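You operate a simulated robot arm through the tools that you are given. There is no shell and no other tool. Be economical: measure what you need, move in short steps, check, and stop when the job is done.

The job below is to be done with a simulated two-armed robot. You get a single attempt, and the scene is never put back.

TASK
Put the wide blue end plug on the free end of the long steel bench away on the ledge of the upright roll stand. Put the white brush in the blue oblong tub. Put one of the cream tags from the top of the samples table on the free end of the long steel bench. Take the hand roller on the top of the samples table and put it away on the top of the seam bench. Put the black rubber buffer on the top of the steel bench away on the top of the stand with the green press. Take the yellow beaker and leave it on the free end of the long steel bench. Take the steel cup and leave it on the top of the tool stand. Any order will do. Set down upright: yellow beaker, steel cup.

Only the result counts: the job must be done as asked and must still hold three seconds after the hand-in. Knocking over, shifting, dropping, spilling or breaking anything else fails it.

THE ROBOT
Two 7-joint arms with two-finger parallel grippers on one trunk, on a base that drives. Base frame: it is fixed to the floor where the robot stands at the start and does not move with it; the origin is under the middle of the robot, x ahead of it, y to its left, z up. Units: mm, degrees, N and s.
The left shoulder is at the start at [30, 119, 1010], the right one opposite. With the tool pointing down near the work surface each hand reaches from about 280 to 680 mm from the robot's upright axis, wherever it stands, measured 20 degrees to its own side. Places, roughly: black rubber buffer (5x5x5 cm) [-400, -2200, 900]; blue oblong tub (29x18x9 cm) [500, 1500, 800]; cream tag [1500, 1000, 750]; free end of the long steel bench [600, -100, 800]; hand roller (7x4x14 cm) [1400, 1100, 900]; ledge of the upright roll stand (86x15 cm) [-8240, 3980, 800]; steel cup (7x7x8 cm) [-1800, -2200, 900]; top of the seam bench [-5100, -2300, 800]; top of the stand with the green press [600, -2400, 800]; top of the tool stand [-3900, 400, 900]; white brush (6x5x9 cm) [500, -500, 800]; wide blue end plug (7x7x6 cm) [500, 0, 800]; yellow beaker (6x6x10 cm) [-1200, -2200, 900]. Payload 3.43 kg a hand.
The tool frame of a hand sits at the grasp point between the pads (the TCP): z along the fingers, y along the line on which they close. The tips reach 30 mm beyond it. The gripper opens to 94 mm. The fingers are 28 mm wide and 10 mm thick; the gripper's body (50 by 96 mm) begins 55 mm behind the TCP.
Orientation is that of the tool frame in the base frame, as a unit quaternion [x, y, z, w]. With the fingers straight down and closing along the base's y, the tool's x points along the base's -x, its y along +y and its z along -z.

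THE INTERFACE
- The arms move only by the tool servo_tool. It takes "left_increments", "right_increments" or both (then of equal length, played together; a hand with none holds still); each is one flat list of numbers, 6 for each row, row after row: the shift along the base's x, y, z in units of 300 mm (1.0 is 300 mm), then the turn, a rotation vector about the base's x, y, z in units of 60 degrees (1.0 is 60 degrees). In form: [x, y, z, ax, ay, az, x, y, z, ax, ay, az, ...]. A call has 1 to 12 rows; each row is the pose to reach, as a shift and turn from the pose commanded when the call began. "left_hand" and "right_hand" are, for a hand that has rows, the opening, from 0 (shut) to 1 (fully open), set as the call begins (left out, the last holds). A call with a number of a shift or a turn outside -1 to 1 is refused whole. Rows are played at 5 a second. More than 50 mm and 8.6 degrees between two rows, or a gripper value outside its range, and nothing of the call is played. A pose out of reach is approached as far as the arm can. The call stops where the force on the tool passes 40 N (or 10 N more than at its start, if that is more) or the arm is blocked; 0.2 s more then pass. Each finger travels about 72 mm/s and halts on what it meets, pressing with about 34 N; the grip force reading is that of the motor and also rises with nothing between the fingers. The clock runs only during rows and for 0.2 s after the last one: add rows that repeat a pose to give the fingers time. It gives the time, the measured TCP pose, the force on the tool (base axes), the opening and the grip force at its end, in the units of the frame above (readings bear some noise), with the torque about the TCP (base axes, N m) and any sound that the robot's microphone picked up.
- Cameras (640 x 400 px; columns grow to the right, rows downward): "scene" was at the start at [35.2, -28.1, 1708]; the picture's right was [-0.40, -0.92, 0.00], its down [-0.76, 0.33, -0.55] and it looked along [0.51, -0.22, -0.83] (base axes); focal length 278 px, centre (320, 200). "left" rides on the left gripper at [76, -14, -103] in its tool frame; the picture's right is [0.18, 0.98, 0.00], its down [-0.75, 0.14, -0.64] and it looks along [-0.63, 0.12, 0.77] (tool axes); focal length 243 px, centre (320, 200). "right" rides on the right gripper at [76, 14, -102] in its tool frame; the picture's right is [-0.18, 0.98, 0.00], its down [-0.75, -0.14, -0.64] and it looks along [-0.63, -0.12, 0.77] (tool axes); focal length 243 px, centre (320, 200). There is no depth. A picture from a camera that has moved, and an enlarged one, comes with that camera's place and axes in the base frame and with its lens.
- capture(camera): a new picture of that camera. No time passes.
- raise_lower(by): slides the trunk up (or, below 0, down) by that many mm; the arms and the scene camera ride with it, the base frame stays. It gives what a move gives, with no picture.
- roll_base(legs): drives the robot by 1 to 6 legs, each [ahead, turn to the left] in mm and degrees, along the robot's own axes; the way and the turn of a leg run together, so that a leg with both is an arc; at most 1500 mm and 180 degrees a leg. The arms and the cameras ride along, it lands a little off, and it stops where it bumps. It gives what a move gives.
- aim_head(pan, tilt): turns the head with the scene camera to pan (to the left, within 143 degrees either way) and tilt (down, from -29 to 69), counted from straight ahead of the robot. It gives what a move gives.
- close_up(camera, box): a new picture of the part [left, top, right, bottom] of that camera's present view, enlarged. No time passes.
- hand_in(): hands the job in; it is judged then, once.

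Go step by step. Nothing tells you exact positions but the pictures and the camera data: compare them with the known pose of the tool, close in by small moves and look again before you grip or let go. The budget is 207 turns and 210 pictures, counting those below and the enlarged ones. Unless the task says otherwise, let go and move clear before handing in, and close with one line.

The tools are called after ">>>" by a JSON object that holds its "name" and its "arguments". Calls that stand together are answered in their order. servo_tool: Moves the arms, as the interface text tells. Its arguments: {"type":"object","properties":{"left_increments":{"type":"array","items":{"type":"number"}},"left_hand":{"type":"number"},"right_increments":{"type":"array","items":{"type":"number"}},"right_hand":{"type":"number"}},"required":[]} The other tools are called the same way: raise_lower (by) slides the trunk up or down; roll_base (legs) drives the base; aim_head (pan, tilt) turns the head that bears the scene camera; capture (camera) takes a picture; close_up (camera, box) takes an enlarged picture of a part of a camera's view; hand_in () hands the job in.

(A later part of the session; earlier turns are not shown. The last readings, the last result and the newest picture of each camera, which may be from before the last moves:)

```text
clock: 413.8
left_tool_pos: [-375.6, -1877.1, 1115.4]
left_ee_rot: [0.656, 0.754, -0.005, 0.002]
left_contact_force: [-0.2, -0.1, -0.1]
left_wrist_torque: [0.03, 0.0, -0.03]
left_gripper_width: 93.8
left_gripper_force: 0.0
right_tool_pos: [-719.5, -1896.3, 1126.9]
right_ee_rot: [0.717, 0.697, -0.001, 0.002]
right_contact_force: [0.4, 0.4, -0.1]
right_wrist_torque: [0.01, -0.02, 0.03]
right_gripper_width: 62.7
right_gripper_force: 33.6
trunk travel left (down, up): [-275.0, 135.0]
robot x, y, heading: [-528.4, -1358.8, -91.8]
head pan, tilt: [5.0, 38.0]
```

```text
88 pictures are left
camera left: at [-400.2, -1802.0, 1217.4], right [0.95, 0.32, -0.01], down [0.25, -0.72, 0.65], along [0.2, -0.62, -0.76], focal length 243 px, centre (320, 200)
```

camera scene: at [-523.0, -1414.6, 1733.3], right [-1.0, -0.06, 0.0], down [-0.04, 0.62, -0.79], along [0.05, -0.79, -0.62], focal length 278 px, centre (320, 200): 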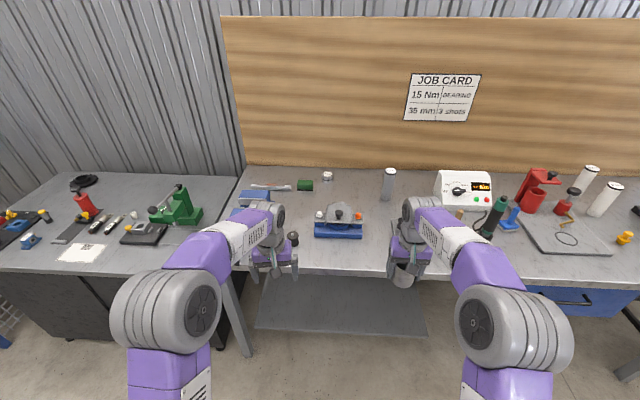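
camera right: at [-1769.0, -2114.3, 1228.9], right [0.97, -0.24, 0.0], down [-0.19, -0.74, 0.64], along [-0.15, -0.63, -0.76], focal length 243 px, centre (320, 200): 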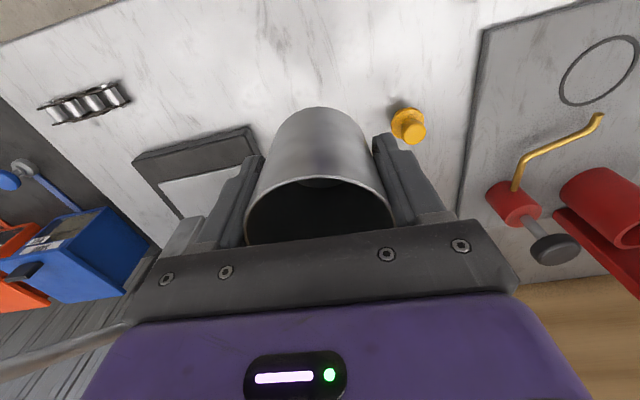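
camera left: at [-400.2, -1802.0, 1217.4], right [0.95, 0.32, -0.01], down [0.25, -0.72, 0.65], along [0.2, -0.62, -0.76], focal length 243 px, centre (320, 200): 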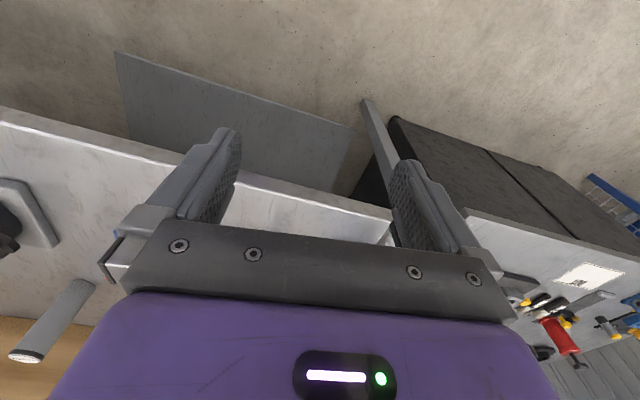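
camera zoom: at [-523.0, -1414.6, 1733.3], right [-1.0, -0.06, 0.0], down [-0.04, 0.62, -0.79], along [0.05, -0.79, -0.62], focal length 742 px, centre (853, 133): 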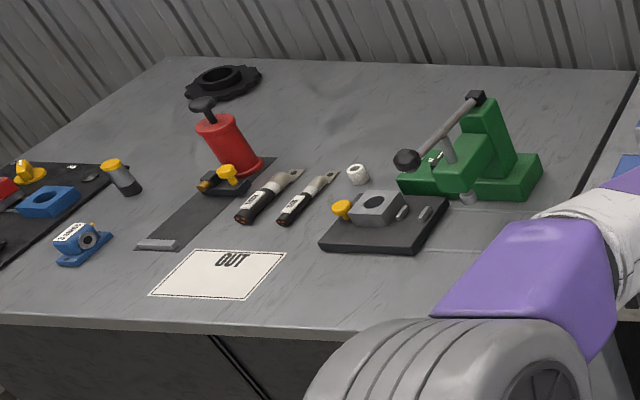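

The buffer is the black cylinder with a metal stud at about [-366, -2191]. I'll drive forward 300 mm so the left hand is over it.

>>> {"name": "roll_base", "arguments": {"legs": [[300, 0]]}}

>>> {"name": "capture", "arguments": {"camera": "left"}}

>>> {"name": "aim_head", "arguments": {"pan": 15, "tilt": 55}}

>>> {"name": "capture", "arguments": {"camera": "scene"}}

```text
clock: 415.9
left_tool_pos: [-381.5, -2182.0, 1114.5]
left_ee_rot: [0.655, 0.756, -0.004, 0.003]
left_contact_force: [0.2, -0.1, 0.4]
left_wrist_torque: [0.01, 0.01, 0.02]
left_gripper_width: 93.8
left_gripper_force: 0.1
right_tool_pos: [-726.1, -2202.1, 1126.9]
right_ee_rot: [0.716, 0.699, -0.001, 0.001]
right_contact_force: [-0.2, -0.9, -1.3]
right_wrist_torque: [0.02, 0.0, 0.03]
right_gripper_width: 62.7
right_gripper_force: 34.5
trunk travel left (down, up): [-275.0, 135.0]
robot x, y, heading: [-536.1, -1661.7, -91.6]
head pan, tilt: [5.0, 38.0]
```

```text
87 pictures are left
camera left: at [-406.5, -2107.2, 1217.3], right [0.95, 0.32, -0.01], down [0.25, -0.72, 0.65], along [0.21, -0.62, -0.76], focal length 243 px, centre (320, 200)
```

left: 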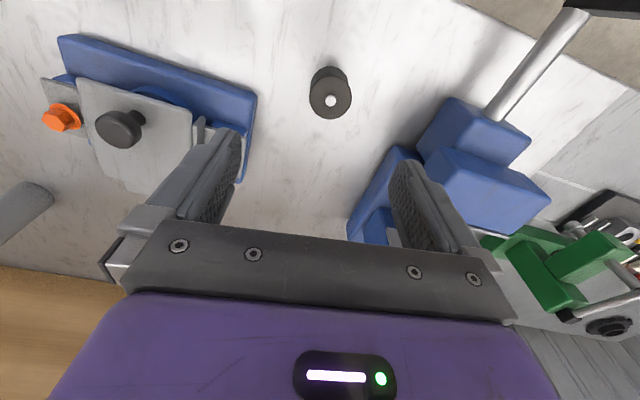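

```text
clock: 416.7
left_tool_pos: [-381.5, -2180.9, 1114.4]
left_ee_rot: [0.654, 0.756, -0.005, 0.002]
left_contact_force: [0.1, 0.4, 0.0]
left_wrist_torque: [0.0, -0.01, 0.02]
left_gripper_width: 94.1
left_gripper_force: 0.1
right_tool_pos: [-725.7, -2203.3, 1126.4]
right_ee_rot: [0.715, 0.699, -0.001, 0.001]
right_contact_force: [-0.7, 0.1, -0.9]
right_wrist_torque: [-0.03, -0.02, 0.02]
right_gripper_width: 63.0
right_gripper_force: 34.2
trunk travel left (down, up): [-275.0, 135.0]
robot x, y, heading: [-536.2, -1664.3, -91.3]
head pan, tilt: [15.0, 55.0]
```

```text
86 pictures are left
camera scene: at [-519.2, -1703.4, 1709.8], right [-0.97, -0.23, 0.0], down [-0.19, 0.8, -0.57], along [0.14, -0.56, -0.82], focal length 278 px, centre (320, 200)
```

scene: 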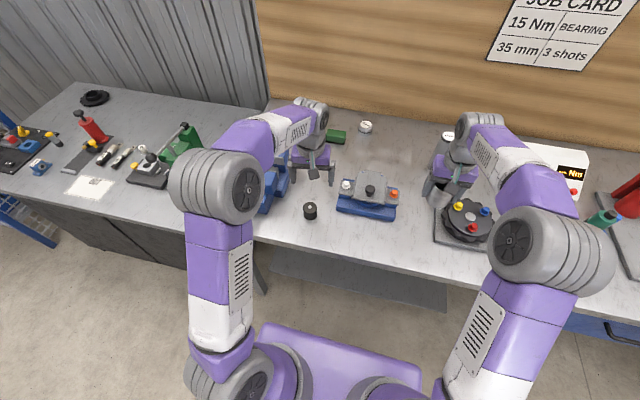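

Buffer at [-366, -2190], top ~945. I'll lower over it to z≈985 and check.

>>> {"name": "servo_tool", "arguments": {"left_increments": [0.05, -0.027, -0.1, 0, 0, 0, 0.05, -0.027, -0.24, 0, 0, 0, 0.05, -0.027, -0.38, 0, 0, 0, 0.05, -0.027, -0.43, 0, 0, 0, 0.05, -0.027, -0.43, 0, 0, 0], "left_hand": 0.8}}

>>> {"name": "capture", "arguments": {"camera": "left"}}

```text
clock: 417.9
left_tool_pos: [-367.7, -2187.6, 986.4]
left_ee_rot: [0.655, 0.756, -0.005, 0.002]
left_contact_force: [0.0, 0.7, 0.6]
left_wrist_torque: [0.01, 0.02, 0.02]
left_gripper_width: 75.1
left_gripper_force: 0.0
right_tool_pos: [-724.8, -2202.8, 1126.6]
right_ee_rot: [0.716, 0.699, 0.0, 0.002]
right_contact_force: [0.3, -0.1, -0.8]
right_wrist_torque: [0.03, 0.0, -0.03]
right_gripper_width: 63.1
right_gripper_force: 34.2
trunk travel left (down, up): [-275.0, 135.0]
robot x, y, heading: [-537.9, -1661.6, -91.2]
head pan, tilt: [15.0, 55.0]
```

```text
85 pictures are left
camera left: at [-391.9, -2114.0, 1088.4], right [0.95, 0.32, -0.01], down [0.25, -0.72, 0.65], along [0.21, -0.62, -0.76], focal length 243 px, centre (320, 200)
```

left: 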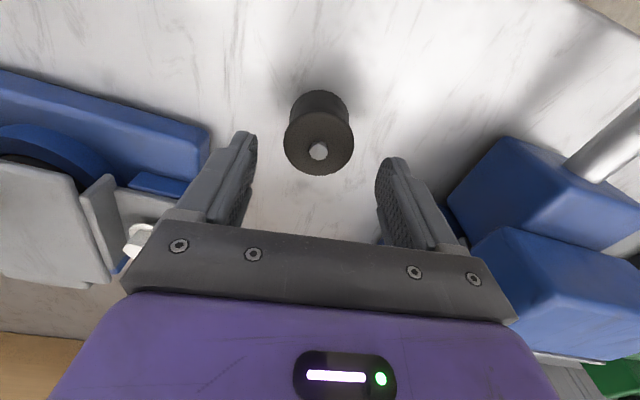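

Centred. Descending and gripping.

>>> {"name": "servo_tool", "arguments": {"left_increments": [0, 0, -0.08, 0, 0, 0, 0, 0, -0.15, 0, 0, 0, 0, 0, -0.19, 0, 0, 0, 0, 0, -0.19, 0, 0, 0]}}

>>> {"name": "servo_tool", "arguments": {"left_increments": [0, 0, 0, 0, 0, 0, 0, 0, 0, 0, 0, 0, 0, 0, 0, 0, 0, 0, 0, 0, 0, 0, 0, 0], "left_hand": 0}}

>>> {"name": "servo_tool", "arguments": {"left_increments": [0, 0, 0.1, 0, 0, 0, 0, 0, 0.25, 0, 0, 0, 0, 0, 0.4, 0, 0, 0, 0, 0, 0.55, 0, 0, 0, 0, 0, 0.65, 0, 0, 0]}}

>>> {"name": "capture", "arguments": {"camera": "left"}}

```text
clock: 418.9
left_tool_pos: [-366.6, -2187.7, 931.5]
left_ee_rot: [0.654, 0.756, -0.005, 0.003]
left_contact_force: [0.7, 2.2, 10.9]
left_wrist_torque: [0.28, -0.46, 0.05]
left_gripper_width: 75.5
left_gripper_force: 0.2
right_tool_pos: [-724.9, -2201.7, 1127.7]
right_ee_rot: [0.715, 0.699, -0.001, 0.001]
right_contact_force: [-1.0, 0.3, -0.5]
right_wrist_torque: [-0.02, -0.01, 0.03]
right_gripper_width: 62.9
right_gripper_force: 34.5
trunk travel left (down, up): [-275.0, 135.0]
robot x, y, heading: [-538.5, -1661.9, -91.3]
head pan, tilt: [15.0, 55.0]
```

```text
clock: 419.9
left_tool_pos: [-365.9, -2187.8, 931.0]
left_ee_rot: [0.655, 0.756, -0.006, 0.004]
left_contact_force: [6.7, -0.9, 15.2]
left_wrist_torque: [0.16, -0.56, -0.15]
left_gripper_width: 47.4
left_gripper_force: 33.5
right_tool_pos: [-724.7, -2200.8, 1126.9]
right_ee_rot: [0.715, 0.699, -0.001, 0.002]
right_contact_force: [0.5, -0.4, -1.5]
right_wrist_torque: [0.0, -0.02, -0.01]
right_gripper_width: 63.0
right_gripper_force: 33.8
trunk travel left (down, up): [-275.0, 135.0]
robot x, y, heading: [-537.7, -1661.2, -91.2]
head pan, tilt: [15.0, 55.0]
```

```text
clock: 421.1
left_tool_pos: [-364.7, -2186.1, 1121.5]
left_ee_rot: [0.655, 0.756, -0.005, 0.002]
left_contact_force: [0.3, 0.3, -0.9]
left_wrist_torque: [0.0, 0.0, 0.0]
left_gripper_width: 47.5
left_gripper_force: 34.3
right_tool_pos: [-725.6, -2202.5, 1126.3]
right_ee_rot: [0.716, 0.698, -0.001, 0.001]
right_contact_force: [0.0, -0.6, -0.1]
right_wrist_torque: [-0.02, -0.02, 0.01]
right_gripper_width: 63.1
right_gripper_force: 33.8
trunk travel left (down, up): [-275.0, 135.0]
robot x, y, heading: [-539.7, -1661.2, -91.5]
head pan, tilt: [15.0, 55.0]
```

```text
84 pictures are left
camera left: at [-390.9, -2112.3, 1224.0], right [0.95, 0.32, -0.01], down [0.25, -0.72, 0.65], along [0.2, -0.62, -0.76], focal length 243 px, centre (320, 200)
```

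left: 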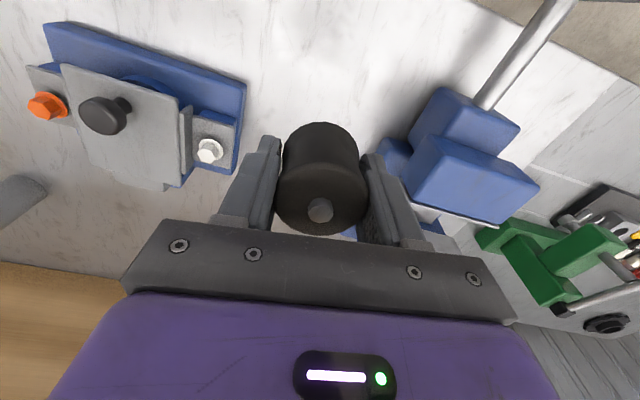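

The buffer is held. I'll back off and move along to the stand with the green press.

>>> {"name": "roll_base", "arguments": {"legs": [[-300, 0], [0, 91.4], [800, 0], [0, -90]]}}

>>> {"name": "aim_head", "arguments": {"pan": 5, "tilt": 42}}

>>> {"name": "capture", "arguments": {"camera": "scene"}}

```text
clock: 434.7
left_tool_pos: [443.3, -1906.7, 1120.9]
left_ee_rot: [0.653, 0.758, -0.005, 0.002]
left_contact_force: [-0.5, -0.3, -0.3]
left_wrist_torque: [-0.05, 0.01, -0.01]
left_gripper_width: 46.7
left_gripper_force: 33.8
right_tool_pos: [83.9, -1924.6, 1125.9]
right_ee_rot: [0.714, 0.7, -0.001, 0.001]
right_contact_force: [0.0, -0.1, -1.1]
right_wrist_torque: [-0.01, 0.03, 0.0]
right_gripper_width: 62.9
right_gripper_force: 33.8
trunk travel left (down, up): [-275.0, 135.0]
robot x, y, heading: [268.3, -1384.8, -91.0]
head pan, tilt: [15.0, 55.0]
```

```text
clock: 435.4
left_tool_pos: [444.1, -1905.9, 1119.5]
left_ee_rot: [0.653, 0.757, -0.004, 0.003]
left_contact_force: [-0.1, 0.0, -0.8]
left_wrist_torque: [-0.04, -0.03, 0.0]
left_gripper_width: 47.0
left_gripper_force: 33.6
right_tool_pos: [83.9, -1925.0, 1125.2]
right_ee_rot: [0.714, 0.7, -0.001, 0.001]
right_contact_force: [-0.4, -0.4, -1.4]
right_wrist_torque: [0.01, 0.0, 0.05]
right_gripper_width: 63.2
right_gripper_force: 34.0
trunk travel left (down, up): [-275.0, 135.0]
robot x, y, heading: [272.4, -1383.8, -91.0]
head pan, tilt: [5.0, 42.0]
```

```text
83 pictures are left
camera scene: at [275.4, -1438.1, 1727.4], right [-1.0, -0.07, 0.0], down [-0.05, 0.67, -0.74], along [0.05, -0.74, -0.67], focal length 278 px, centre (320, 200)
```

scene: 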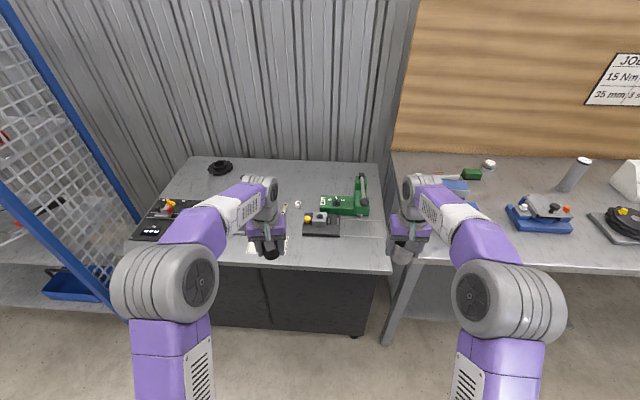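

I'll place the buffer on the bare strip in front of the black plate, at about [385, -2115]. Driving forward 220 mm.

>>> {"name": "roll_base", "arguments": {"legs": [[220, 0]]}}

>>> {"name": "aim_head", "arguments": {"pan": 5, "tilt": 50}}

>>> {"name": "capture", "arguments": {"camera": "scene"}}

>>> {"name": "capture", "arguments": {"camera": "left"}}

```text
clock: 437.1
left_tool_pos: [439.0, -2125.7, 1120.5]
left_ee_rot: [0.652, 0.758, -0.005, 0.003]
left_contact_force: [-0.2, 0.2, -0.5]
left_wrist_torque: [0.0, 0.01, 0.0]
left_gripper_width: 46.9
left_gripper_force: 34.1
right_tool_pos: [80.8, -2143.9, 1127.0]
right_ee_rot: [0.714, 0.7, -0.001, 0.002]
right_contact_force: [0.6, -1.1, -0.8]
right_wrist_torque: [0.04, -0.01, 0.02]
right_gripper_width: 63.0
right_gripper_force: 33.9
trunk travel left (down, up): [-275.0, 135.0]
robot x, y, heading: [265.0, -1603.0, -90.8]
head pan, tilt: [5.0, 42.0]
```

```text
clock: 437.8
left_tool_pos: [439.0, -2126.1, 1120.9]
left_ee_rot: [0.653, 0.757, -0.005, 0.003]
left_contact_force: [0.2, 0.2, -1.1]
left_wrist_torque: [-0.03, -0.03, 0.02]
left_gripper_width: 46.7
left_gripper_force: 34.0
right_tool_pos: [81.3, -2144.2, 1125.8]
right_ee_rot: [0.713, 0.701, 0.0, 0.002]
right_contact_force: [-0.7, -0.4, -0.5]
right_wrist_torque: [0.0, 0.03, 0.0]
right_gripper_width: 63.0
right_gripper_force: 33.8
trunk travel left (down, up): [-275.0, 135.0]
robot x, y, heading: [264.9, -1601.5, -91.0]
head pan, tilt: [5.0, 50.0]
```

```text
82 pictures are left
camera scene: at [271.1, -1650.4, 1716.3], right [-1.0, -0.07, 0.0], down [-0.05, 0.76, -0.64], along [0.05, -0.64, -0.77], focal length 278 px, centre (320, 200)
```

scene: 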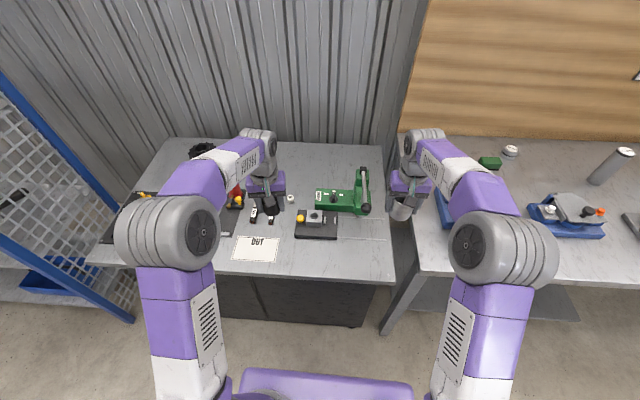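

```text
81 pictures are left
camera left: at [414.3, -2051.2, 1223.6], right [0.94, 0.33, -0.01], down [0.25, -0.72, 0.65], along [0.21, -0.62, -0.76], focal length 243 px, centre (320, 200)
```

left: 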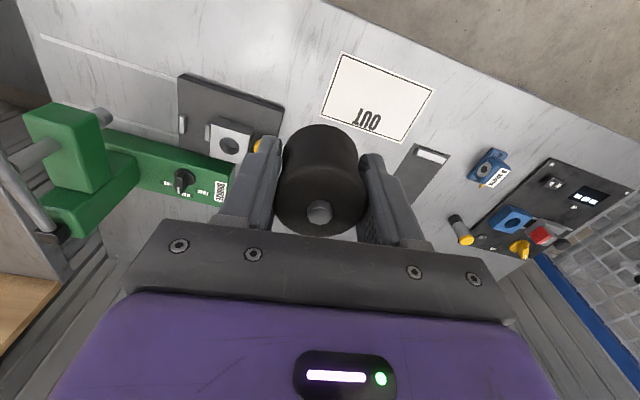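

The stand top is z≈814, with the OUT card starting at x≈455 and the plate at y<-2200. I'll move to [385, -2125] and lower.

>>> {"name": "servo_tool", "arguments": {"left_increments": [-0.09, 0, 0, 0, 0, 0, -0.18, 0, -0.05, 0, 0, 0, -0.18, 0, -0.2, 0, 0, 0, -0.18, 0, -0.35, 0, 0, 0, -0.18, 0, -0.5, 0, 0, 0, -0.18, 0, -0.65, 0, 0, 0, -0.18, 0, -0.8, 0, 0, 0, -0.18, 0, -0.8, 0, 0, 0]}}

>>> {"name": "capture", "arguments": {"camera": "left"}}

>>> {"name": "close_up", "arguments": {"camera": "scene", "box": [220, 190, 380, 290]}}

```text
clock: 439.6
left_tool_pos: [384.8, -2125.6, 875.4]
left_ee_rot: [0.652, 0.758, -0.005, 0.003]
left_contact_force: [-0.4, -0.1, -0.3]
left_wrist_torque: [-0.02, -0.01, -0.01]
left_gripper_width: 47.1
left_gripper_force: 33.7
right_tool_pos: [80.2, -2143.4, 1126.2]
right_ee_rot: [0.713, 0.701, -0.001, 0.002]
right_contact_force: [0.0, 0.6, -0.4]
right_wrist_torque: [0.0, 0.01, -0.01]
right_gripper_width: 63.1
right_gripper_force: 34.1
trunk travel left (down, up): [-275.0, 135.0]
robot x, y, heading: [265.3, -1603.1, -91.2]
head pan, tilt: [5.0, 50.0]
```

```text
80 pictures are left
camera left: at [359.8, -2050.9, 978.5], right [0.94, 0.33, -0.01], down [0.25, -0.72, 0.65], along [0.21, -0.62, -0.76], focal length 243 px, centre (320, 200)
```

left: 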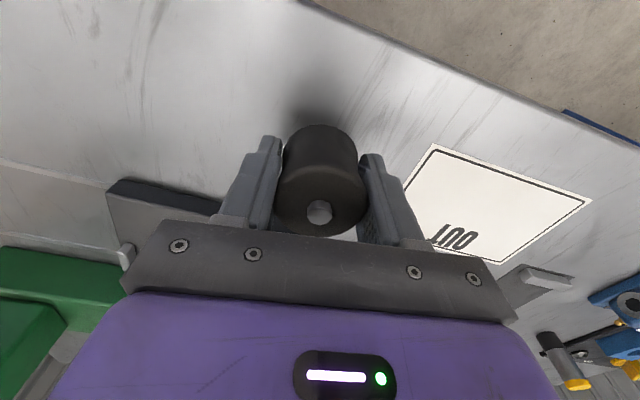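

```text
4.00 times, centred on (300, 240) of scene
camera zoom: at [271.1, -1649.7, 1716.3], right [-1.0, -0.07, 0.0], down [-0.05, 0.76, -0.64], along [0.05, -0.64, -0.77], focal length 1114 px, centre (400, 40)
```

zoom: 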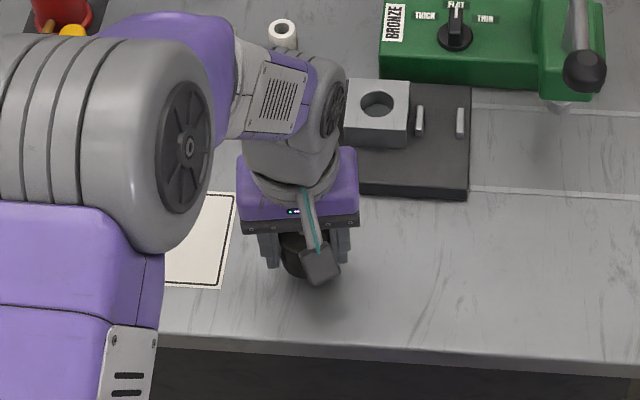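

>>> {"name": "servo_tool", "arguments": {"left_increments": [0, 0, -0.03, 0, 0, 0, 0, 0, -0.05, 0, 0, 0, 0, 0, -0.065, 0, 0, 0, 0, 0, -0.08, 0, 0, 0, 0, 0, -0.095, 0, 0, 0, 0, 0, -0.11, 0, 0, 0, 0, 0, -0.125, 0, 0, 0, 0, 0, -0.14, 0, 0, 0]}}

```text
clock: 441.2
left_tool_pos: [384.2, -2123.6, 850.0]
left_ee_rot: [0.652, 0.758, -0.005, 0.004]
left_contact_force: [1.6, 13.2, 24.1]
left_wrist_torque: [0.71, -0.42, 0.16]
left_gripper_width: 46.9
left_gripper_force: 33.9
right_tool_pos: [81.8, -2141.2, 1126.8]
right_ee_rot: [0.713, 0.701, -0.001, 0.001]
right_contact_force: [0.2, 0.0, -0.7]
right_wrist_torque: [0.03, 0.02, -0.04]
right_gripper_width: 63.0
right_gripper_force: 33.7
trunk travel left (down, up): [-275.0, 135.0]
robot x, y, heading: [269.0, -1600.8, -90.9]
head pan, tilt: [5.0, 50.0]
stopped in row 7 (left hand): the force on the tool passed its limit at 48 N (the readings are from after the stop); the commanded pose is now the measured one
```

Contact at z≈850. I'll ease up slightly, release gently and lift.

>>> {"name": "servo_tool", "arguments": {"left_increments": [0, 0, 0.005, 0, 0, 0, 0, 0, 0.005, 0, 0, 0]}}

>>> {"name": "servo_tool", "arguments": {"left_increments": [0, 0, 0, 0, 0, 0, 0, 0, 0, 0, 0, 0, 0, 0, 0, 0, 0, 0], "left_hand": 0.75}}

>>> {"name": "servo_tool", "arguments": {"left_increments": [0, 0, 0.1, 0, 0, 0, 0, 0, 0.25, 0, 0, 0, 0, 0, 0.4, 0, 0, 0, 0, 0, 0.55, 0, 0, 0, 0, 0, 0.7, 0, 0, 0, 0, 0.05, 0.85, 0, 0, 0]}}

>>> {"name": "close_up", "arguments": {"camera": "scene", "box": [220, 190, 380, 290]}}

```text
clock: 441.8
left_tool_pos: [385.7, -2124.7, 850.5]
left_ee_rot: [0.652, 0.758, -0.008, 0.005]
left_contact_force: [0.0, 13.2, 18.1]
left_wrist_torque: [0.64, -0.39, 0.3]
left_gripper_width: 46.9
left_gripper_force: 33.5
right_tool_pos: [80.2, -2140.6, 1128.5]
right_ee_rot: [0.713, 0.701, -0.001, 0.002]
right_contact_force: [0.2, 1.0, -1.1]
right_wrist_torque: [-0.01, -0.02, 0.01]
right_gripper_width: 63.0
right_gripper_force: 34.1
trunk travel left (down, up): [-275.0, 135.0]
robot x, y, heading: [268.3, -1603.3, -90.9]
head pan, tilt: [5.0, 50.0]
```

```text
clock: 442.6
left_tool_pos: [383.9, -2129.2, 851.2]
left_ee_rot: [0.653, 0.758, -0.009, 0.006]
left_contact_force: [-10.5, -1.2, 9.9]
left_wrist_torque: [0.12, -0.09, 0.08]
left_gripper_width: 64.6
left_gripper_force: 0.1
right_tool_pos: [78.5, -2142.4, 1126.1]
right_ee_rot: [0.713, 0.701, 0.0, 0.002]
right_contact_force: [-0.6, -0.3, -1.2]
right_wrist_torque: [-0.03, 0.01, -0.04]
right_gripper_width: 62.8
right_gripper_force: 34.4
trunk travel left (down, up): [-275.0, 135.0]
robot x, y, heading: [266.3, -1603.0, -90.8]
head pan, tilt: [5.0, 50.0]
```

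```text
clock: 444.0
left_tool_pos: [385.7, -2113.5, 1105.7]
left_ee_rot: [0.653, 0.757, -0.008, 0.004]
left_contact_force: [-0.1, 0.5, -0.2]
left_wrist_torque: [0.01, -0.02, 0.04]
left_gripper_width: 70.6
left_gripper_force: 0.1
right_tool_pos: [80.3, -2142.3, 1126.3]
right_ee_rot: [0.713, 0.701, 0.0, 0.002]
right_contact_force: [0.6, 0.4, -0.4]
right_wrist_torque: [-0.01, -0.03, -0.02]
right_gripper_width: 62.8
right_gripper_force: 34.2
trunk travel left (down, up): [-275.0, 135.0]
robot x, y, heading: [264.3, -1601.3, -91.1]
head pan, tilt: [5.0, 50.0]
```

```text
4.00 times, centred on (300, 240) of scene
camera zoom: at [271.3, -1648.7, 1716.3], right [-1.0, -0.07, 0.0], down [-0.05, 0.76, -0.64], along [0.05, -0.64, -0.77], focal length 1114 px, centre (400, 40)
```

zoom: 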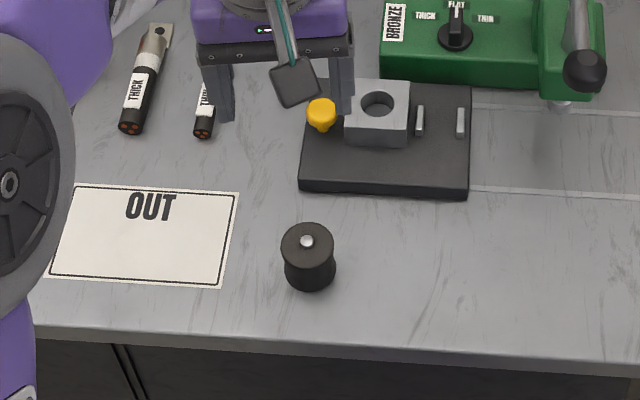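

The buffer stands on the press stand. Last is the steel cup, for the tool stand near [-3900, 400]. I'll drive to an open vantage point to see how to approach it.

>>> {"name": "roll_base", "arguments": {"legs": [[-300, 0], [0, -133], [1300, 0], [1250, 0]]}}

>>> {"name": "aim_head", "arguments": {"pan": 40, "tilt": 20}}

>>> {"name": "capture", "arguments": {"camera": "scene"}}

```text
clock: 463.5
left_tool_pos: [-2013.5, 702.6, 1105.7]
left_ee_rot: [0.957, -0.29, -0.007, -0.005]
left_contact_force: [-0.1, 0.3, 0.0]
left_wrist_torque: [-0.03, -0.02, 0.0]
left_gripper_width: 70.6
left_gripper_force: 0.1
right_tool_pos: [-1828.9, 947.4, 1126.3]
right_ee_rot: [0.93, -0.369, -0.002, 0.0]
right_contact_force: [-0.2, -0.1, -0.6]
right_wrist_torque: [0.01, 0.01, 0.0]
right_gripper_width: 63.0
right_gripper_force: 34.0
trunk travel left (down, up): [-275.0, 135.0]
robot x, y, heading: [-1558.5, 447.8, 136.9]
head pan, tilt: [5.0, 50.0]
```

```text
clock: 464.5
left_tool_pos: [-2011.9, 702.5, 1106.0]
left_ee_rot: [0.957, -0.29, -0.009, -0.005]
left_contact_force: [0.7, 1.2, -0.9]
left_wrist_torque: [0.0, 0.0, 0.04]
left_gripper_width: 70.7
left_gripper_force: 0.0
right_tool_pos: [-1829.3, 947.0, 1126.2]
right_ee_rot: [0.93, -0.369, -0.002, 0.0]
right_contact_force: [-0.9, 0.2, -1.1]
right_wrist_torque: [0.02, 0.0, 0.04]
right_gripper_width: 62.9
right_gripper_force: 34.0
trunk travel left (down, up): [-275.0, 135.0]
robot x, y, heading: [-1554.6, 445.7, 136.9]
head pan, tilt: [40.0, 20.0]
```

```text
77 pictures are left
camera scene: at [-1624.0, 432.5, 1761.8], right [0.06, 1.0, 0.0], down [0.34, -0.02, -0.94], along [-0.94, 0.05, -0.34], focal length 278 px, centre (320, 200)
```

scene: 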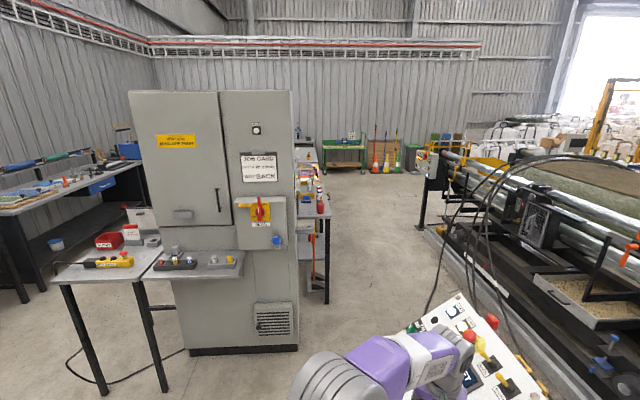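

The tool stand is just behind the grey cabinet, reachable from its north side by passing between the cabinet and the control kiosk. I'll check the kiosk foot and cables.

>>> {"name": "aim_head", "arguments": {"pan": 20, "tilt": 30}}

>>> {"name": "capture", "arguments": {"camera": "scene"}}

>>> {"name": "aim_head", "arguments": {"pan": 60, "tilt": 30}}

>>> {"name": "capture", "arguments": {"camera": "scene"}}

```text
clock: 465.3
left_tool_pos: [-2013.5, 702.8, 1105.2]
left_ee_rot: [0.957, -0.29, -0.007, -0.005]
left_contact_force: [-0.2, 0.2, 0.4]
left_wrist_torque: [-0.02, 0.03, -0.02]
left_gripper_width: 70.5
left_gripper_force: 0.1
right_tool_pos: [-1829.5, 947.8, 1127.0]
right_ee_rot: [0.93, -0.369, -0.002, 0.0]
right_contact_force: [0.0, -0.2, -0.6]
right_wrist_torque: [-0.01, 0.0, 0.01]
right_gripper_width: 62.6
right_gripper_force: 34.0
trunk travel left (down, up): [-275.0, 135.0]
robot x, y, heading: [-1557.6, 449.9, 136.6]
head pan, tilt: [20.0, 30.0]
```

```text
76 pictures are left
camera scene: at [-1614.1, 462.7, 1745.8], right [0.39, 0.92, 0.0], down [0.46, -0.2, -0.87], along [-0.8, 0.34, -0.5], focal length 278 px, centre (320, 200)
```

scene: 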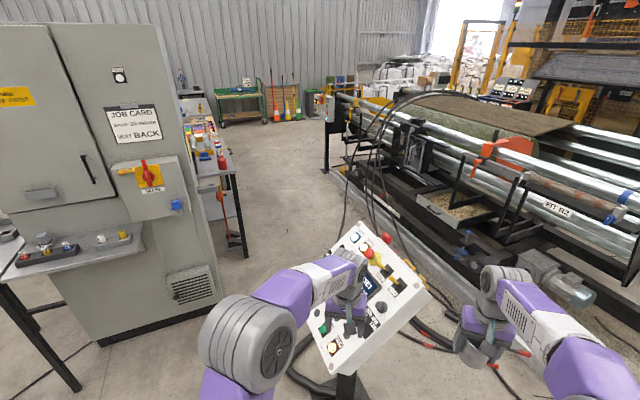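

```text
clock: 466.4
left_tool_pos: [-2013.1, 702.2, 1105.4]
left_ee_rot: [0.957, -0.289, -0.008, -0.005]
left_contact_force: [-0.3, -0.1, 0.6]
left_wrist_torque: [0.0, -0.01, -0.01]
left_gripper_width: 70.4
left_gripper_force: 0.1
right_tool_pos: [-1828.3, 946.8, 1126.9]
right_ee_rot: [0.93, -0.369, -0.002, 0.001]
right_contact_force: [0.3, 0.6, -1.1]
right_wrist_torque: [0.0, 0.02, 0.02]
right_gripper_width: 63.0
right_gripper_force: 34.0
trunk travel left (down, up): [-275.0, 135.0]
robot x, y, heading: [-1553.2, 451.4, 136.8]
head pan, tilt: [60.0, 30.0]
```

```text
75 pictures are left
camera scene: at [-1617.6, 401.1, 1745.8], right [-0.29, 0.96, 0.0], down [0.48, 0.14, -0.87], along [-0.83, -0.25, -0.5], focal length 278 px, centre (320, 200)
```

scene: 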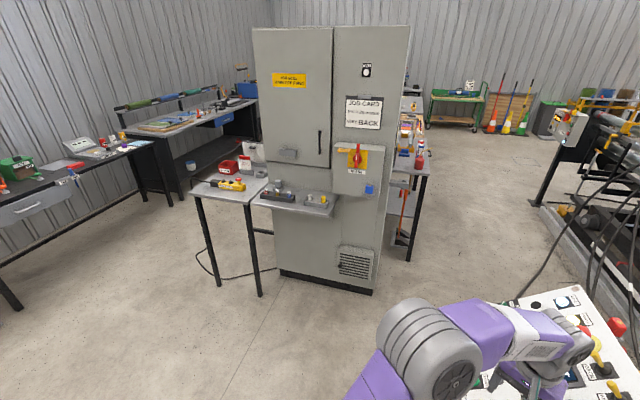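

The kiosk's floor hose leaves too narrow a gap, so I'll take the longer open route: the west corridor, then north and east to the stand's north side. First back away from the kiosk and return to the corridor.

>>> {"name": "roll_base", "arguments": {"legs": [[-500, 0], [0, 105.5], [880, 0], [880, 0], [0, -62.5], [1300, 0]]}}

>>> {"name": "aim_head", "arguments": {"pan": 0, "tilt": 20}}

>>> {"name": "capture", "arguments": {"camera": "scene"}}

```text
clock: 491.3
left_tool_pos: [-3778.7, -1722.0, 1105.3]
left_ee_rot: [0.994, 0.11, -0.009, -0.002]
left_contact_force: [-0.7, 0.1, -0.8]
left_wrist_torque: [0.03, -0.04, 0.02]
left_gripper_width: 70.7
left_gripper_force: 0.1
right_tool_pos: [-3828.6, -1421.4, 1126.6]
right_ee_rot: [1.0, 0.026, -0.002, 0.001]
right_contact_force: [0.0, 0.1, -0.6]
right_wrist_torque: [-0.04, -0.01, 0.02]
right_gripper_width: 62.7
right_gripper_force: 34.5
trunk travel left (down, up): [-275.0, 135.0]
robot x, y, heading: [-3277.5, -1567.5, -176.8]
head pan, tilt: [60.0, 30.0]
```

```text
clock: 492.6
left_tool_pos: [-3779.7, -1723.5, 1105.9]
left_ee_rot: [0.994, 0.11, -0.009, -0.001]
left_contact_force: [0.1, 0.7, 0.3]
left_wrist_torque: [-0.01, 0.01, 0.02]
left_gripper_width: 70.7
left_gripper_force: 0.0
right_tool_pos: [-3828.4, -1420.7, 1126.2]
right_ee_rot: [1.0, 0.026, -0.002, 0.001]
right_contact_force: [0.4, -0.4, -0.9]
right_wrist_torque: [0.0, -0.01, 0.0]
right_gripper_width: 63.1
right_gripper_force: 33.7
trunk travel left (down, up): [-275.0, 135.0]
robot x, y, heading: [-3275.8, -1564.9, -176.9]
head pan, tilt: [0.0, 20.0]
```

```text
74 pictures are left
camera scene: at [-3339.9, -1570.0, 1761.8], right [-0.05, 1.0, 0.0], down [0.34, 0.02, -0.94], along [-0.94, -0.05, -0.34], focal length 278 px, centre (320, 200)
```

scene: 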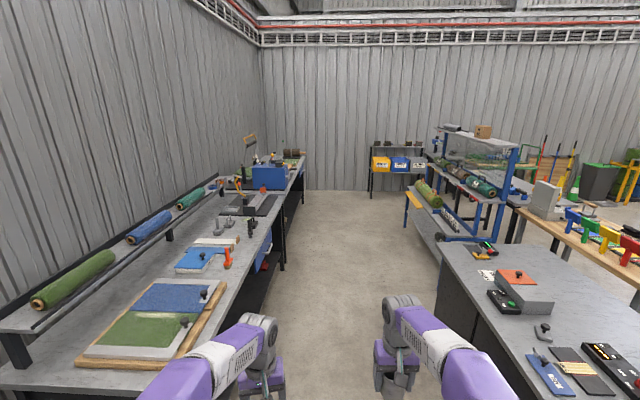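

The corridor is clear. Driving to the far end and turning north.

>>> {"name": "roll_base", "arguments": {"legs": [[0, -4.6], [1470, 0], [1470, 0], [1430, 0], [0, -88.5]]}}

>>> {"name": "aim_head", "arguments": {"pan": 0, "tilt": 25}}

>>> {"name": "capture", "arguments": {"camera": "scene"}}

```text
clock: 517.4
left_tool_pos: [-7772.6, -1024.8, 1105.4]
left_ee_rot: [0.791, -0.612, -0.005, -0.007]
left_contact_force: [-0.3, 1.0, -0.3]
left_wrist_torque: [0.02, -0.03, 0.01]
left_gripper_width: 70.2
left_gripper_force: 0.0
right_tool_pos: [-7473.8, -964.5, 1126.8]
right_ee_rot: [0.736, -0.677, -0.002, -0.002]
right_contact_force: [-0.4, 0.3, -1.0]
right_wrist_torque: [0.01, 0.01, 0.01]
right_gripper_width: 63.0
right_gripper_force: 33.8
trunk travel left (down, up): [-275.0, 135.0]
robot x, y, heading: [-7602.3, -1517.9, 94.9]
head pan, tilt: [0.0, 20.0]
```

```text
clock: 518.1
left_tool_pos: [-7773.7, -1024.5, 1105.0]
left_ee_rot: [0.79, -0.613, -0.005, -0.007]
left_contact_force: [-0.1, 0.1, -0.2]
left_wrist_torque: [0.03, -0.01, -0.01]
left_gripper_width: 70.7
left_gripper_force: 0.1
right_tool_pos: [-7472.6, -965.3, 1126.1]
right_ee_rot: [0.737, -0.676, -0.001, 0.0]
right_contact_force: [-0.5, -0.1, -0.5]
right_wrist_torque: [0.01, -0.02, 0.02]
right_gripper_width: 62.9
right_gripper_force: 33.9
trunk travel left (down, up): [-275.0, 135.0]
robot x, y, heading: [-7598.4, -1520.4, 95.1]
head pan, tilt: [0.0, 25.0]
```

```text
73 pictures are left
camera scene: at [-7605.6, -1459.7, 1753.8], right [1.0, 0.09, 0.0], down [0.04, -0.42, -0.91], along [-0.08, 0.9, -0.42], focal length 278 px, centre (320, 200)
```

scene: 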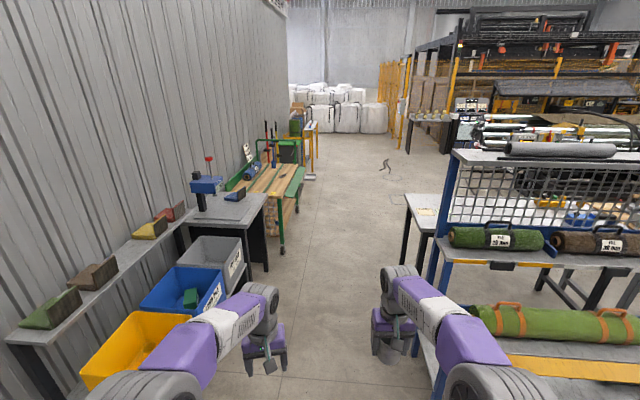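

I'll straighten and drive north to y≈1350, then look east.

>>> {"name": "roll_base", "arguments": {"legs": [[0, -4], [1450, 0], [1450, 0]]}}

>>> {"name": "aim_head", "arguments": {"pan": -85, "tilt": 22}}

>>> {"name": "capture", "arguments": {"camera": "scene"}}

```text
clock: 532.5
left_tool_pos: [-7843.7, 1862.9, 1106.7]
left_ee_rot: [0.775, -0.632, -0.005, -0.008]
left_contact_force: [0.2, -0.1, 0.4]
left_wrist_torque: [-0.01, 0.0, 0.0]
left_gripper_width: 70.5
left_gripper_force: 0.0
right_tool_pos: [-7541.2, 1906.7, 1126.8]
right_ee_rot: [0.72, -0.694, -0.002, 0.0]
right_contact_force: [0.2, -0.2, -0.3]
right_wrist_torque: [-0.03, -0.01, -0.01]
right_gripper_width: 62.7
right_gripper_force: 34.0
trunk travel left (down, up): [-275.0, 135.0]
robot x, y, heading: [-7698.2, 1356.3, 92.1]
head pan, tilt: [0.0, 25.0]
```

```text
clock: 534.1
left_tool_pos: [-7842.6, 1861.2, 1105.9]
left_ee_rot: [0.775, -0.632, -0.005, -0.008]
left_contact_force: [-0.7, 0.4, -0.6]
left_wrist_torque: [-0.04, 0.0, 0.03]
left_gripper_width: 70.4
left_gripper_force: 0.1
right_tool_pos: [-7540.4, 1906.7, 1126.2]
right_ee_rot: [0.72, -0.694, -0.002, 0.0]
right_contact_force: [-0.3, 0.1, -0.4]
right_wrist_torque: [0.04, -0.01, 0.0]
right_gripper_width: 62.8
right_gripper_force: 34.1
trunk travel left (down, up): [-275.0, 135.0]
robot x, y, heading: [-7697.7, 1356.8, 92.1]
head pan, tilt: [-85.0, 22.0]
```

```text
72 pictures are left
camera scene: at [-7602.5, 1338.7, 1758.6], right [0.12, -0.99, 0.0], down [-0.37, -0.05, -0.93], along [0.92, 0.12, -0.37], focal length 278 px, centre (320, 200)
```

scene: 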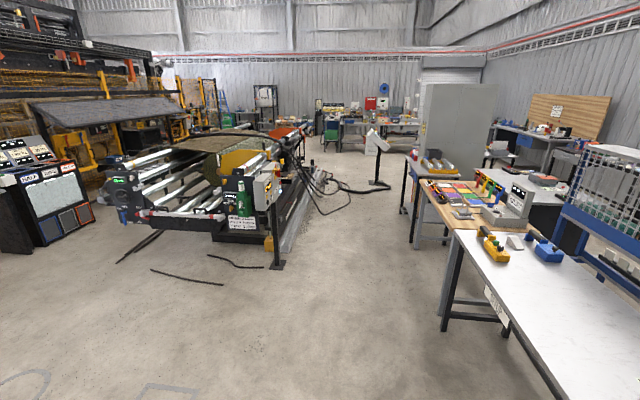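

The lane east along y≈1300 is clear. Driving to x≈-4300 for a close look at the tool stand.

>>> {"name": "roll_base", "arguments": {"legs": [[0, -92.1], [1450, 0], [1450, 0], [500, 0]]}}

>>> {"name": "aim_head", "arguments": {"pan": -60, "tilt": 35}}

>>> {"name": "capture", "arguments": {"camera": "scene"}}

```text
clock: 554.8
left_tool_pos: [-3748.4, 1237.4, 1104.9]
left_ee_rot: [-0.049, 0.999, -0.001, 0.009]
left_contact_force: [-0.4, 0.5, 0.7]
left_wrist_torque: [-0.01, -0.01, -0.01]
left_gripper_width: 70.4
left_gripper_force: 0.0
right_tool_pos: [-3735.9, 930.8, 1125.3]
right_ee_rot: [0.035, 0.999, 0.001, 0.001]
right_contact_force: [-0.2, 0.5, -1.5]
right_wrist_torque: [0.02, 0.0, -0.02]
right_gripper_width: 62.9
right_gripper_force: 34.3
trunk travel left (down, up): [-275.0, 135.0]
robot x, y, heading: [-4266.5, 1139.5, -4.1]
head pan, tilt: [-85.0, 22.0]
```

```text
clock: 555.7
left_tool_pos: [-3750.3, 1235.9, 1105.0]
left_ee_rot: [-0.049, 0.999, -0.003, 0.009]
left_contact_force: [0.0, 0.1, -0.5]
left_wrist_torque: [0.04, 0.0, 0.01]
left_gripper_width: 70.7
left_gripper_force: 0.2
right_tool_pos: [-3735.6, 931.4, 1126.2]
right_ee_rot: [0.034, 0.999, 0.001, 0.001]
right_contact_force: [-0.1, 0.4, -0.8]
right_wrist_torque: [0.04, 0.04, 0.02]
right_gripper_width: 62.9
right_gripper_force: 33.9
trunk travel left (down, up): [-275.0, 135.0]
robot x, y, heading: [-4268.0, 1143.5, -3.9]
head pan, tilt: [-60.0, 35.0]
```

```text
71 pictures are left
camera scene: at [-4257.2, 1065.4, 1738.0], right [-0.9, -0.44, 0.0], down [-0.25, 0.52, -0.82], along [0.36, -0.74, -0.57], focal length 278 px, centre (320, 200)
```

scene: 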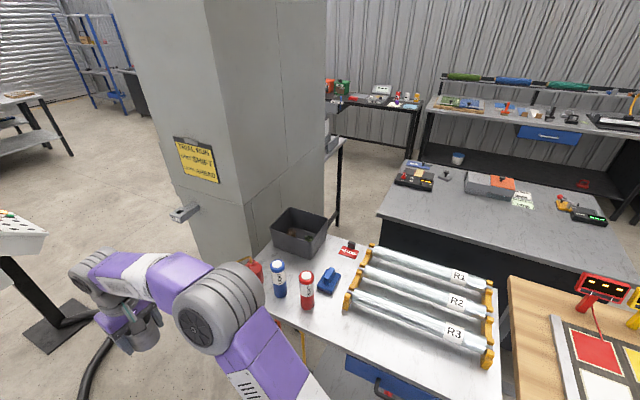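

The tool stand has rolls, bottles and a bin, with a bare patch near the front. I'll reposition so I face it with the right hand toward that patch.

>>> {"name": "roll_base", "arguments": {"legs": [[320, 0], [0, 94], [220, 0], [0, 180]]}}

>>> {"name": "aim_head", "arguments": {"pan": 0, "tilt": 40}}

>>> {"name": "capture", "arguments": {"camera": "scene"}}

```text
clock: 570.7
left_tool_pos: [-3756.2, 851.6, 1105.9]
left_ee_rot: [0.585, 0.811, -0.007, 0.005]
left_contact_force: [-0.5, 0.4, 0.2]
left_wrist_torque: [0.0, 0.03, 0.0]
left_gripper_width: 70.7
left_gripper_force: 0.1
right_tool_pos: [-4052.7, 772.5, 1126.1]
right_ee_rot: [0.65, 0.76, -0.001, 0.002]
right_contact_force: [0.3, -0.4, -0.1]
right_wrist_torque: [-0.01, -0.04, 0.0]
right_gripper_width: 63.2
right_gripper_force: 33.5
trunk travel left (down, up): [-275.0, 135.0]
robot x, y, heading: [-3961.7, 1338.2, -81.0]
head pan, tilt: [-60.0, 35.0]
```

```text
clock: 572.0
left_tool_pos: [-3757.6, 852.1, 1106.5]
left_ee_rot: [0.586, 0.811, -0.008, 0.005]
left_contact_force: [-0.3, 0.5, 0.0]
left_wrist_torque: [0.03, 0.0, -0.02]
left_gripper_width: 70.5
left_gripper_force: 0.0
right_tool_pos: [-4052.6, 770.4, 1125.9]
right_ee_rot: [0.65, 0.76, 0.0, 0.002]
right_contact_force: [0.0, -0.4, -1.2]
right_wrist_torque: [0.02, -0.04, 0.03]
right_gripper_width: 63.1
right_gripper_force: 34.2
trunk travel left (down, up): [-275.0, 135.0]
robot x, y, heading: [-3964.3, 1335.9, -81.3]
head pan, tilt: [0.0, 40.0]
```

```text
70 pictures are left
camera scene: at [-3954.5, 1280.9, 1730.4], right [-0.99, -0.15, 0.0], down [-0.1, 0.64, -0.77], along [0.12, -0.76, -0.64], focal length 278 px, centre (320, 200)
```

scene: 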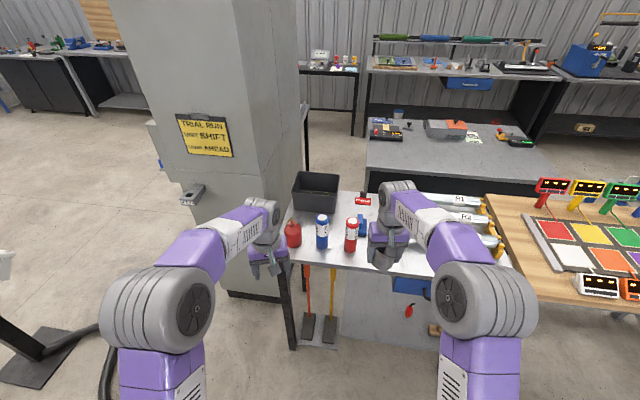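

>>> {"name": "capture", "arguments": {"camera": "right"}}

>>> {"name": "close_up", "arguments": {"camera": "scene", "box": [270, 160, 430, 280]}}

```text
69 pictures are left
camera right: at [-4049.9, 851.0, 1228.3], right [1.0, -0.03, 0.0], down [-0.02, -0.76, 0.64], along [-0.02, -0.64, -0.77], focal length 243 px, centre (320, 200)
```

right: 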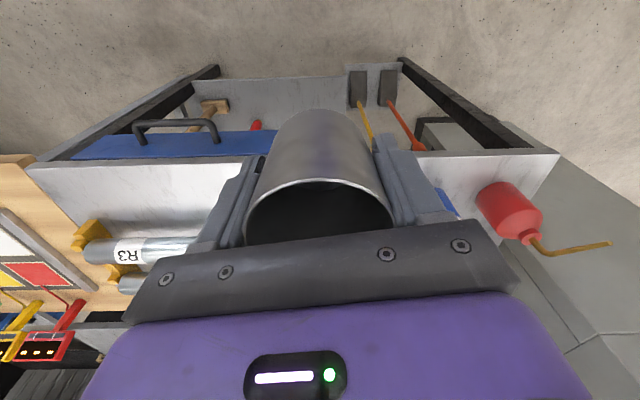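

```text
3.33 times, centred on (350, 220) of scene
camera zoom: at [-3954.5, 1280.9, 1730.4], right [-0.99, -0.15, 0.0], down [-0.1, 0.64, -0.77], along [0.12, -0.76, -0.64], focal length 928 px, centre (220, 133)
```

zoom: 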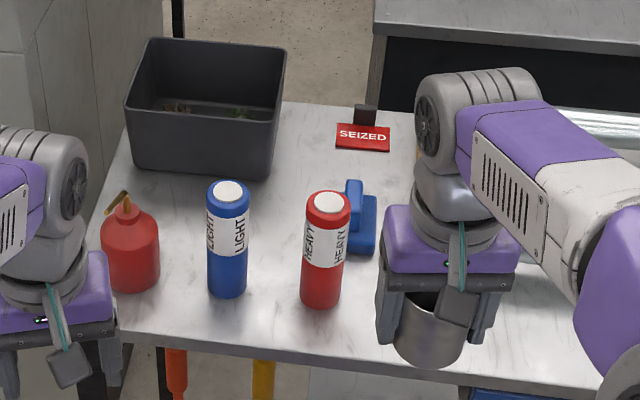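

The stand top is at about z 900, with its front edge at y≈660. The clear spot is about [-4080, 595], between the red bottle and the R3 roll. I'll lift the left hand clear, then drive forward 205 mm.

>>> {"name": "servo_tool", "arguments": {"left_increments": [0, 0.1, 0.1, 0, 0, 0, 0, 0.2, 0.2, 0, 0, 0, 0, 0.3, 0.3, 0, 0, 0, 0, 0.4, 0.3, 0, 0, 0]}}

>>> {"name": "roll_base", "arguments": {"legs": [[205, 0]]}}

>>> {"name": "capture", "arguments": {"camera": "right"}}

>>> {"name": "aim_head", "arguments": {"pan": -10, "tilt": 52}}

>>> {"name": "capture", "arguments": {"camera": "scene"}}

```text
clock: 573.0
left_tool_pos: [-3756.6, 974.4, 1197.8]
left_ee_rot: [0.585, 0.811, -0.008, 0.005]
left_contact_force: [0.1, -0.5, 0.0]
left_wrist_torque: [-0.01, -0.03, 0.04]
left_gripper_width: 70.3
left_gripper_force: 0.0
right_tool_pos: [-4052.3, 773.3, 1127.2]
right_ee_rot: [0.65, 0.76, -0.001, 0.002]
right_contact_force: [-0.1, 0.2, -0.8]
right_wrist_torque: [-0.02, 0.01, 0.02]
right_gripper_width: 63.0
right_gripper_force: 34.2
trunk travel left (down, up): [-275.0, 135.0]
robot x, y, heading: [-3964.5, 1334.4, -81.3]
head pan, tilt: [0.0, 40.0]
```

```text
clock: 574.6
left_tool_pos: [-3725.1, 767.5, 1196.9]
left_ee_rot: [0.585, 0.811, -0.007, 0.006]
left_contact_force: [0.0, 0.2, -1.4]
left_wrist_torque: [-0.02, 0.0, -0.01]
left_gripper_width: 70.6
left_gripper_force: 0.0
right_tool_pos: [-4019.2, 565.1, 1126.9]
right_ee_rot: [0.65, 0.76, 0.0, 0.001]
right_contact_force: [0.5, -0.1, 0.1]
right_wrist_torque: [-0.01, 0.01, -0.01]
right_gripper_width: 62.8
right_gripper_force: 34.4
trunk travel left (down, up): [-275.0, 135.0]
robot x, y, heading: [-3929.6, 1130.2, -80.8]
head pan, tilt: [0.0, 40.0]
```

```text
67 pictures are left
camera right: at [-4017.3, 644.4, 1228.2], right [1.0, -0.03, 0.0], down [-0.02, -0.77, 0.64], along [-0.02, -0.64, -0.77], focal length 243 px, centre (320, 200)
```

right: 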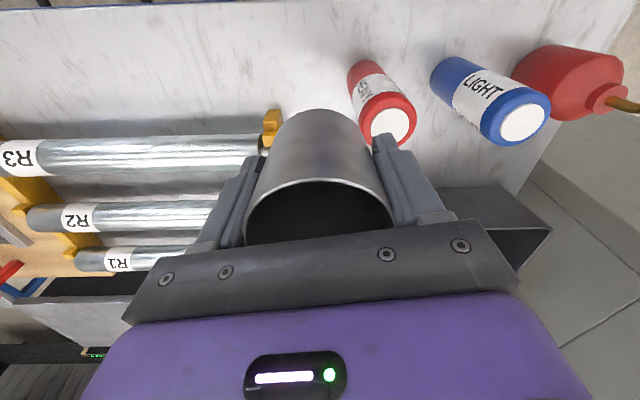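

```text
clock: 575.4
left_tool_pos: [-3723.7, 768.0, 1197.0]
left_ee_rot: [0.585, 0.811, -0.007, 0.006]
left_contact_force: [-0.8, -0.1, 0.5]
left_wrist_torque: [0.0, -0.02, 0.0]
left_gripper_width: 70.3
left_gripper_force: 0.1
right_tool_pos: [-4020.4, 565.8, 1126.4]
right_ee_rot: [0.65, 0.76, 0.0, 0.002]
right_contact_force: [0.5, -0.4, -0.8]
right_wrist_torque: [-0.01, -0.02, -0.04]
right_gripper_width: 62.9
right_gripper_force: 34.3
trunk travel left (down, up): [-275.0, 135.0]
robot x, y, heading: [-3929.9, 1131.7, -81.1]
head pan, tilt: [-10.0, 52.0]
```

```text
66 pictures are left
camera scene: at [-3936.7, 1084.0, 1713.6], right [-1.0, 0.02, 0.0], down [0.01, 0.79, -0.62], along [-0.01, -0.62, -0.79], focal length 278 px, centre (320, 200)
```

scene: 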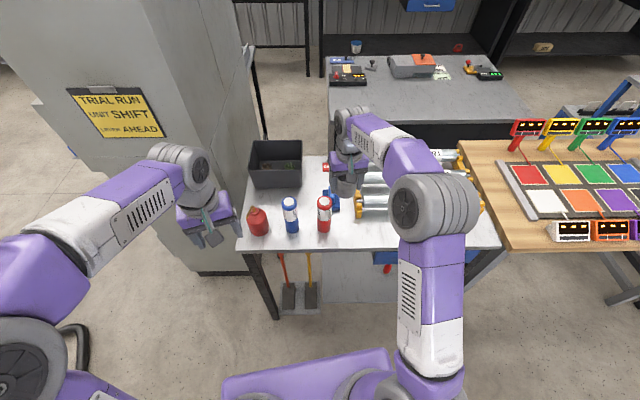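

Refined: stand z≈897, bottle at [-3966, 575], R3 roll end at [-4087, 516], front edge at y≈640. I'll place the cup at [-4095, 590], in front of R3.

>>> {"name": "servo_tool", "arguments": {"right_increments": [-0.12, 0.04, 0, 0, 0, 0, -0.25, 0.083, 0, 0, 0, 0, -0.25, 0.083, -0.15, 0, 0, 0, -0.25, 0.083, -0.3, 0, 0, 0, -0.25, 0.083, -0.42, 0, 0, 0, -0.25, 0.083, -0.54, 0, 0, 0, -0.25, 0.083, -0.54, 0, 0, 0]}}

>>> {"name": "capture", "arguments": {"camera": "right"}}

>>> {"name": "close_up", "arguments": {"camera": "scene", "box": [280, 140, 440, 260]}}

```text
clock: 577.0
left_tool_pos: [-3724.2, 767.7, 1197.4]
left_ee_rot: [0.586, 0.811, -0.007, 0.005]
left_contact_force: [0.0, 0.4, 0.0]
left_wrist_torque: [-0.03, -0.02, -0.03]
left_gripper_width: 70.6
left_gripper_force: 0.1
right_tool_pos: [-4095.7, 592.3, 966.8]
right_ee_rot: [0.65, 0.76, 0.0, 0.002]
right_contact_force: [0.4, -1.3, -1.3]
right_wrist_torque: [-0.03, 0.01, 0.0]
right_gripper_width: 63.1
right_gripper_force: 33.8
trunk travel left (down, up): [-275.0, 135.0]
robot x, y, heading: [-3929.5, 1127.0, -80.8]
head pan, tilt: [-10.0, 52.0]
```

```text
65 pictures are left
camera right: at [-4094.5, 672.0, 1067.8], right [1.0, -0.03, 0.0], down [-0.02, -0.76, 0.64], along [-0.02, -0.64, -0.76], focal length 243 px, centre (320, 200)
```

right: 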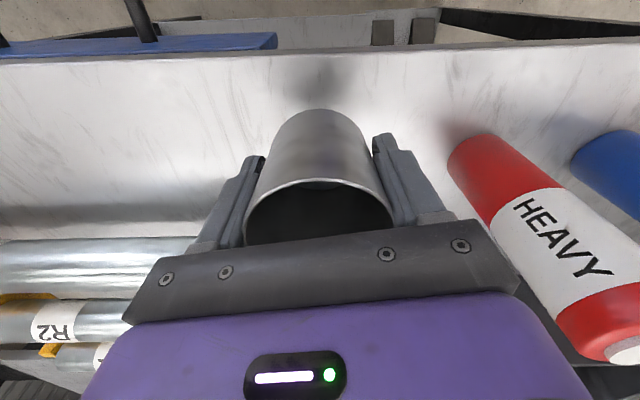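

```text
3.33 times, centred on (360, 200) of scene
camera zoom: at [-3936.6, 1084.2, 1713.6], right [-1.0, 0.02, 0.0], down [0.01, 0.79, -0.62], along [-0.01, -0.62, -0.79], focal length 928 px, centre (187, 200)
```

zoom: 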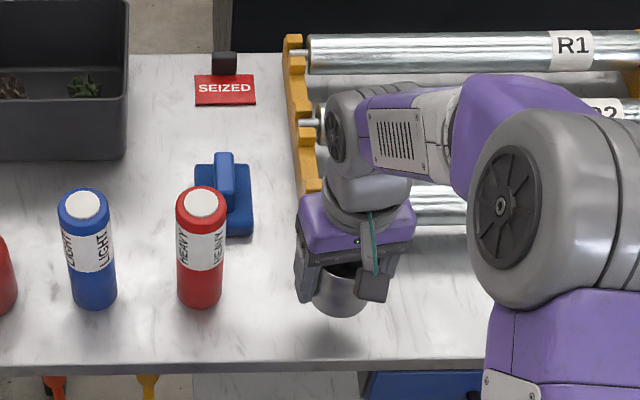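

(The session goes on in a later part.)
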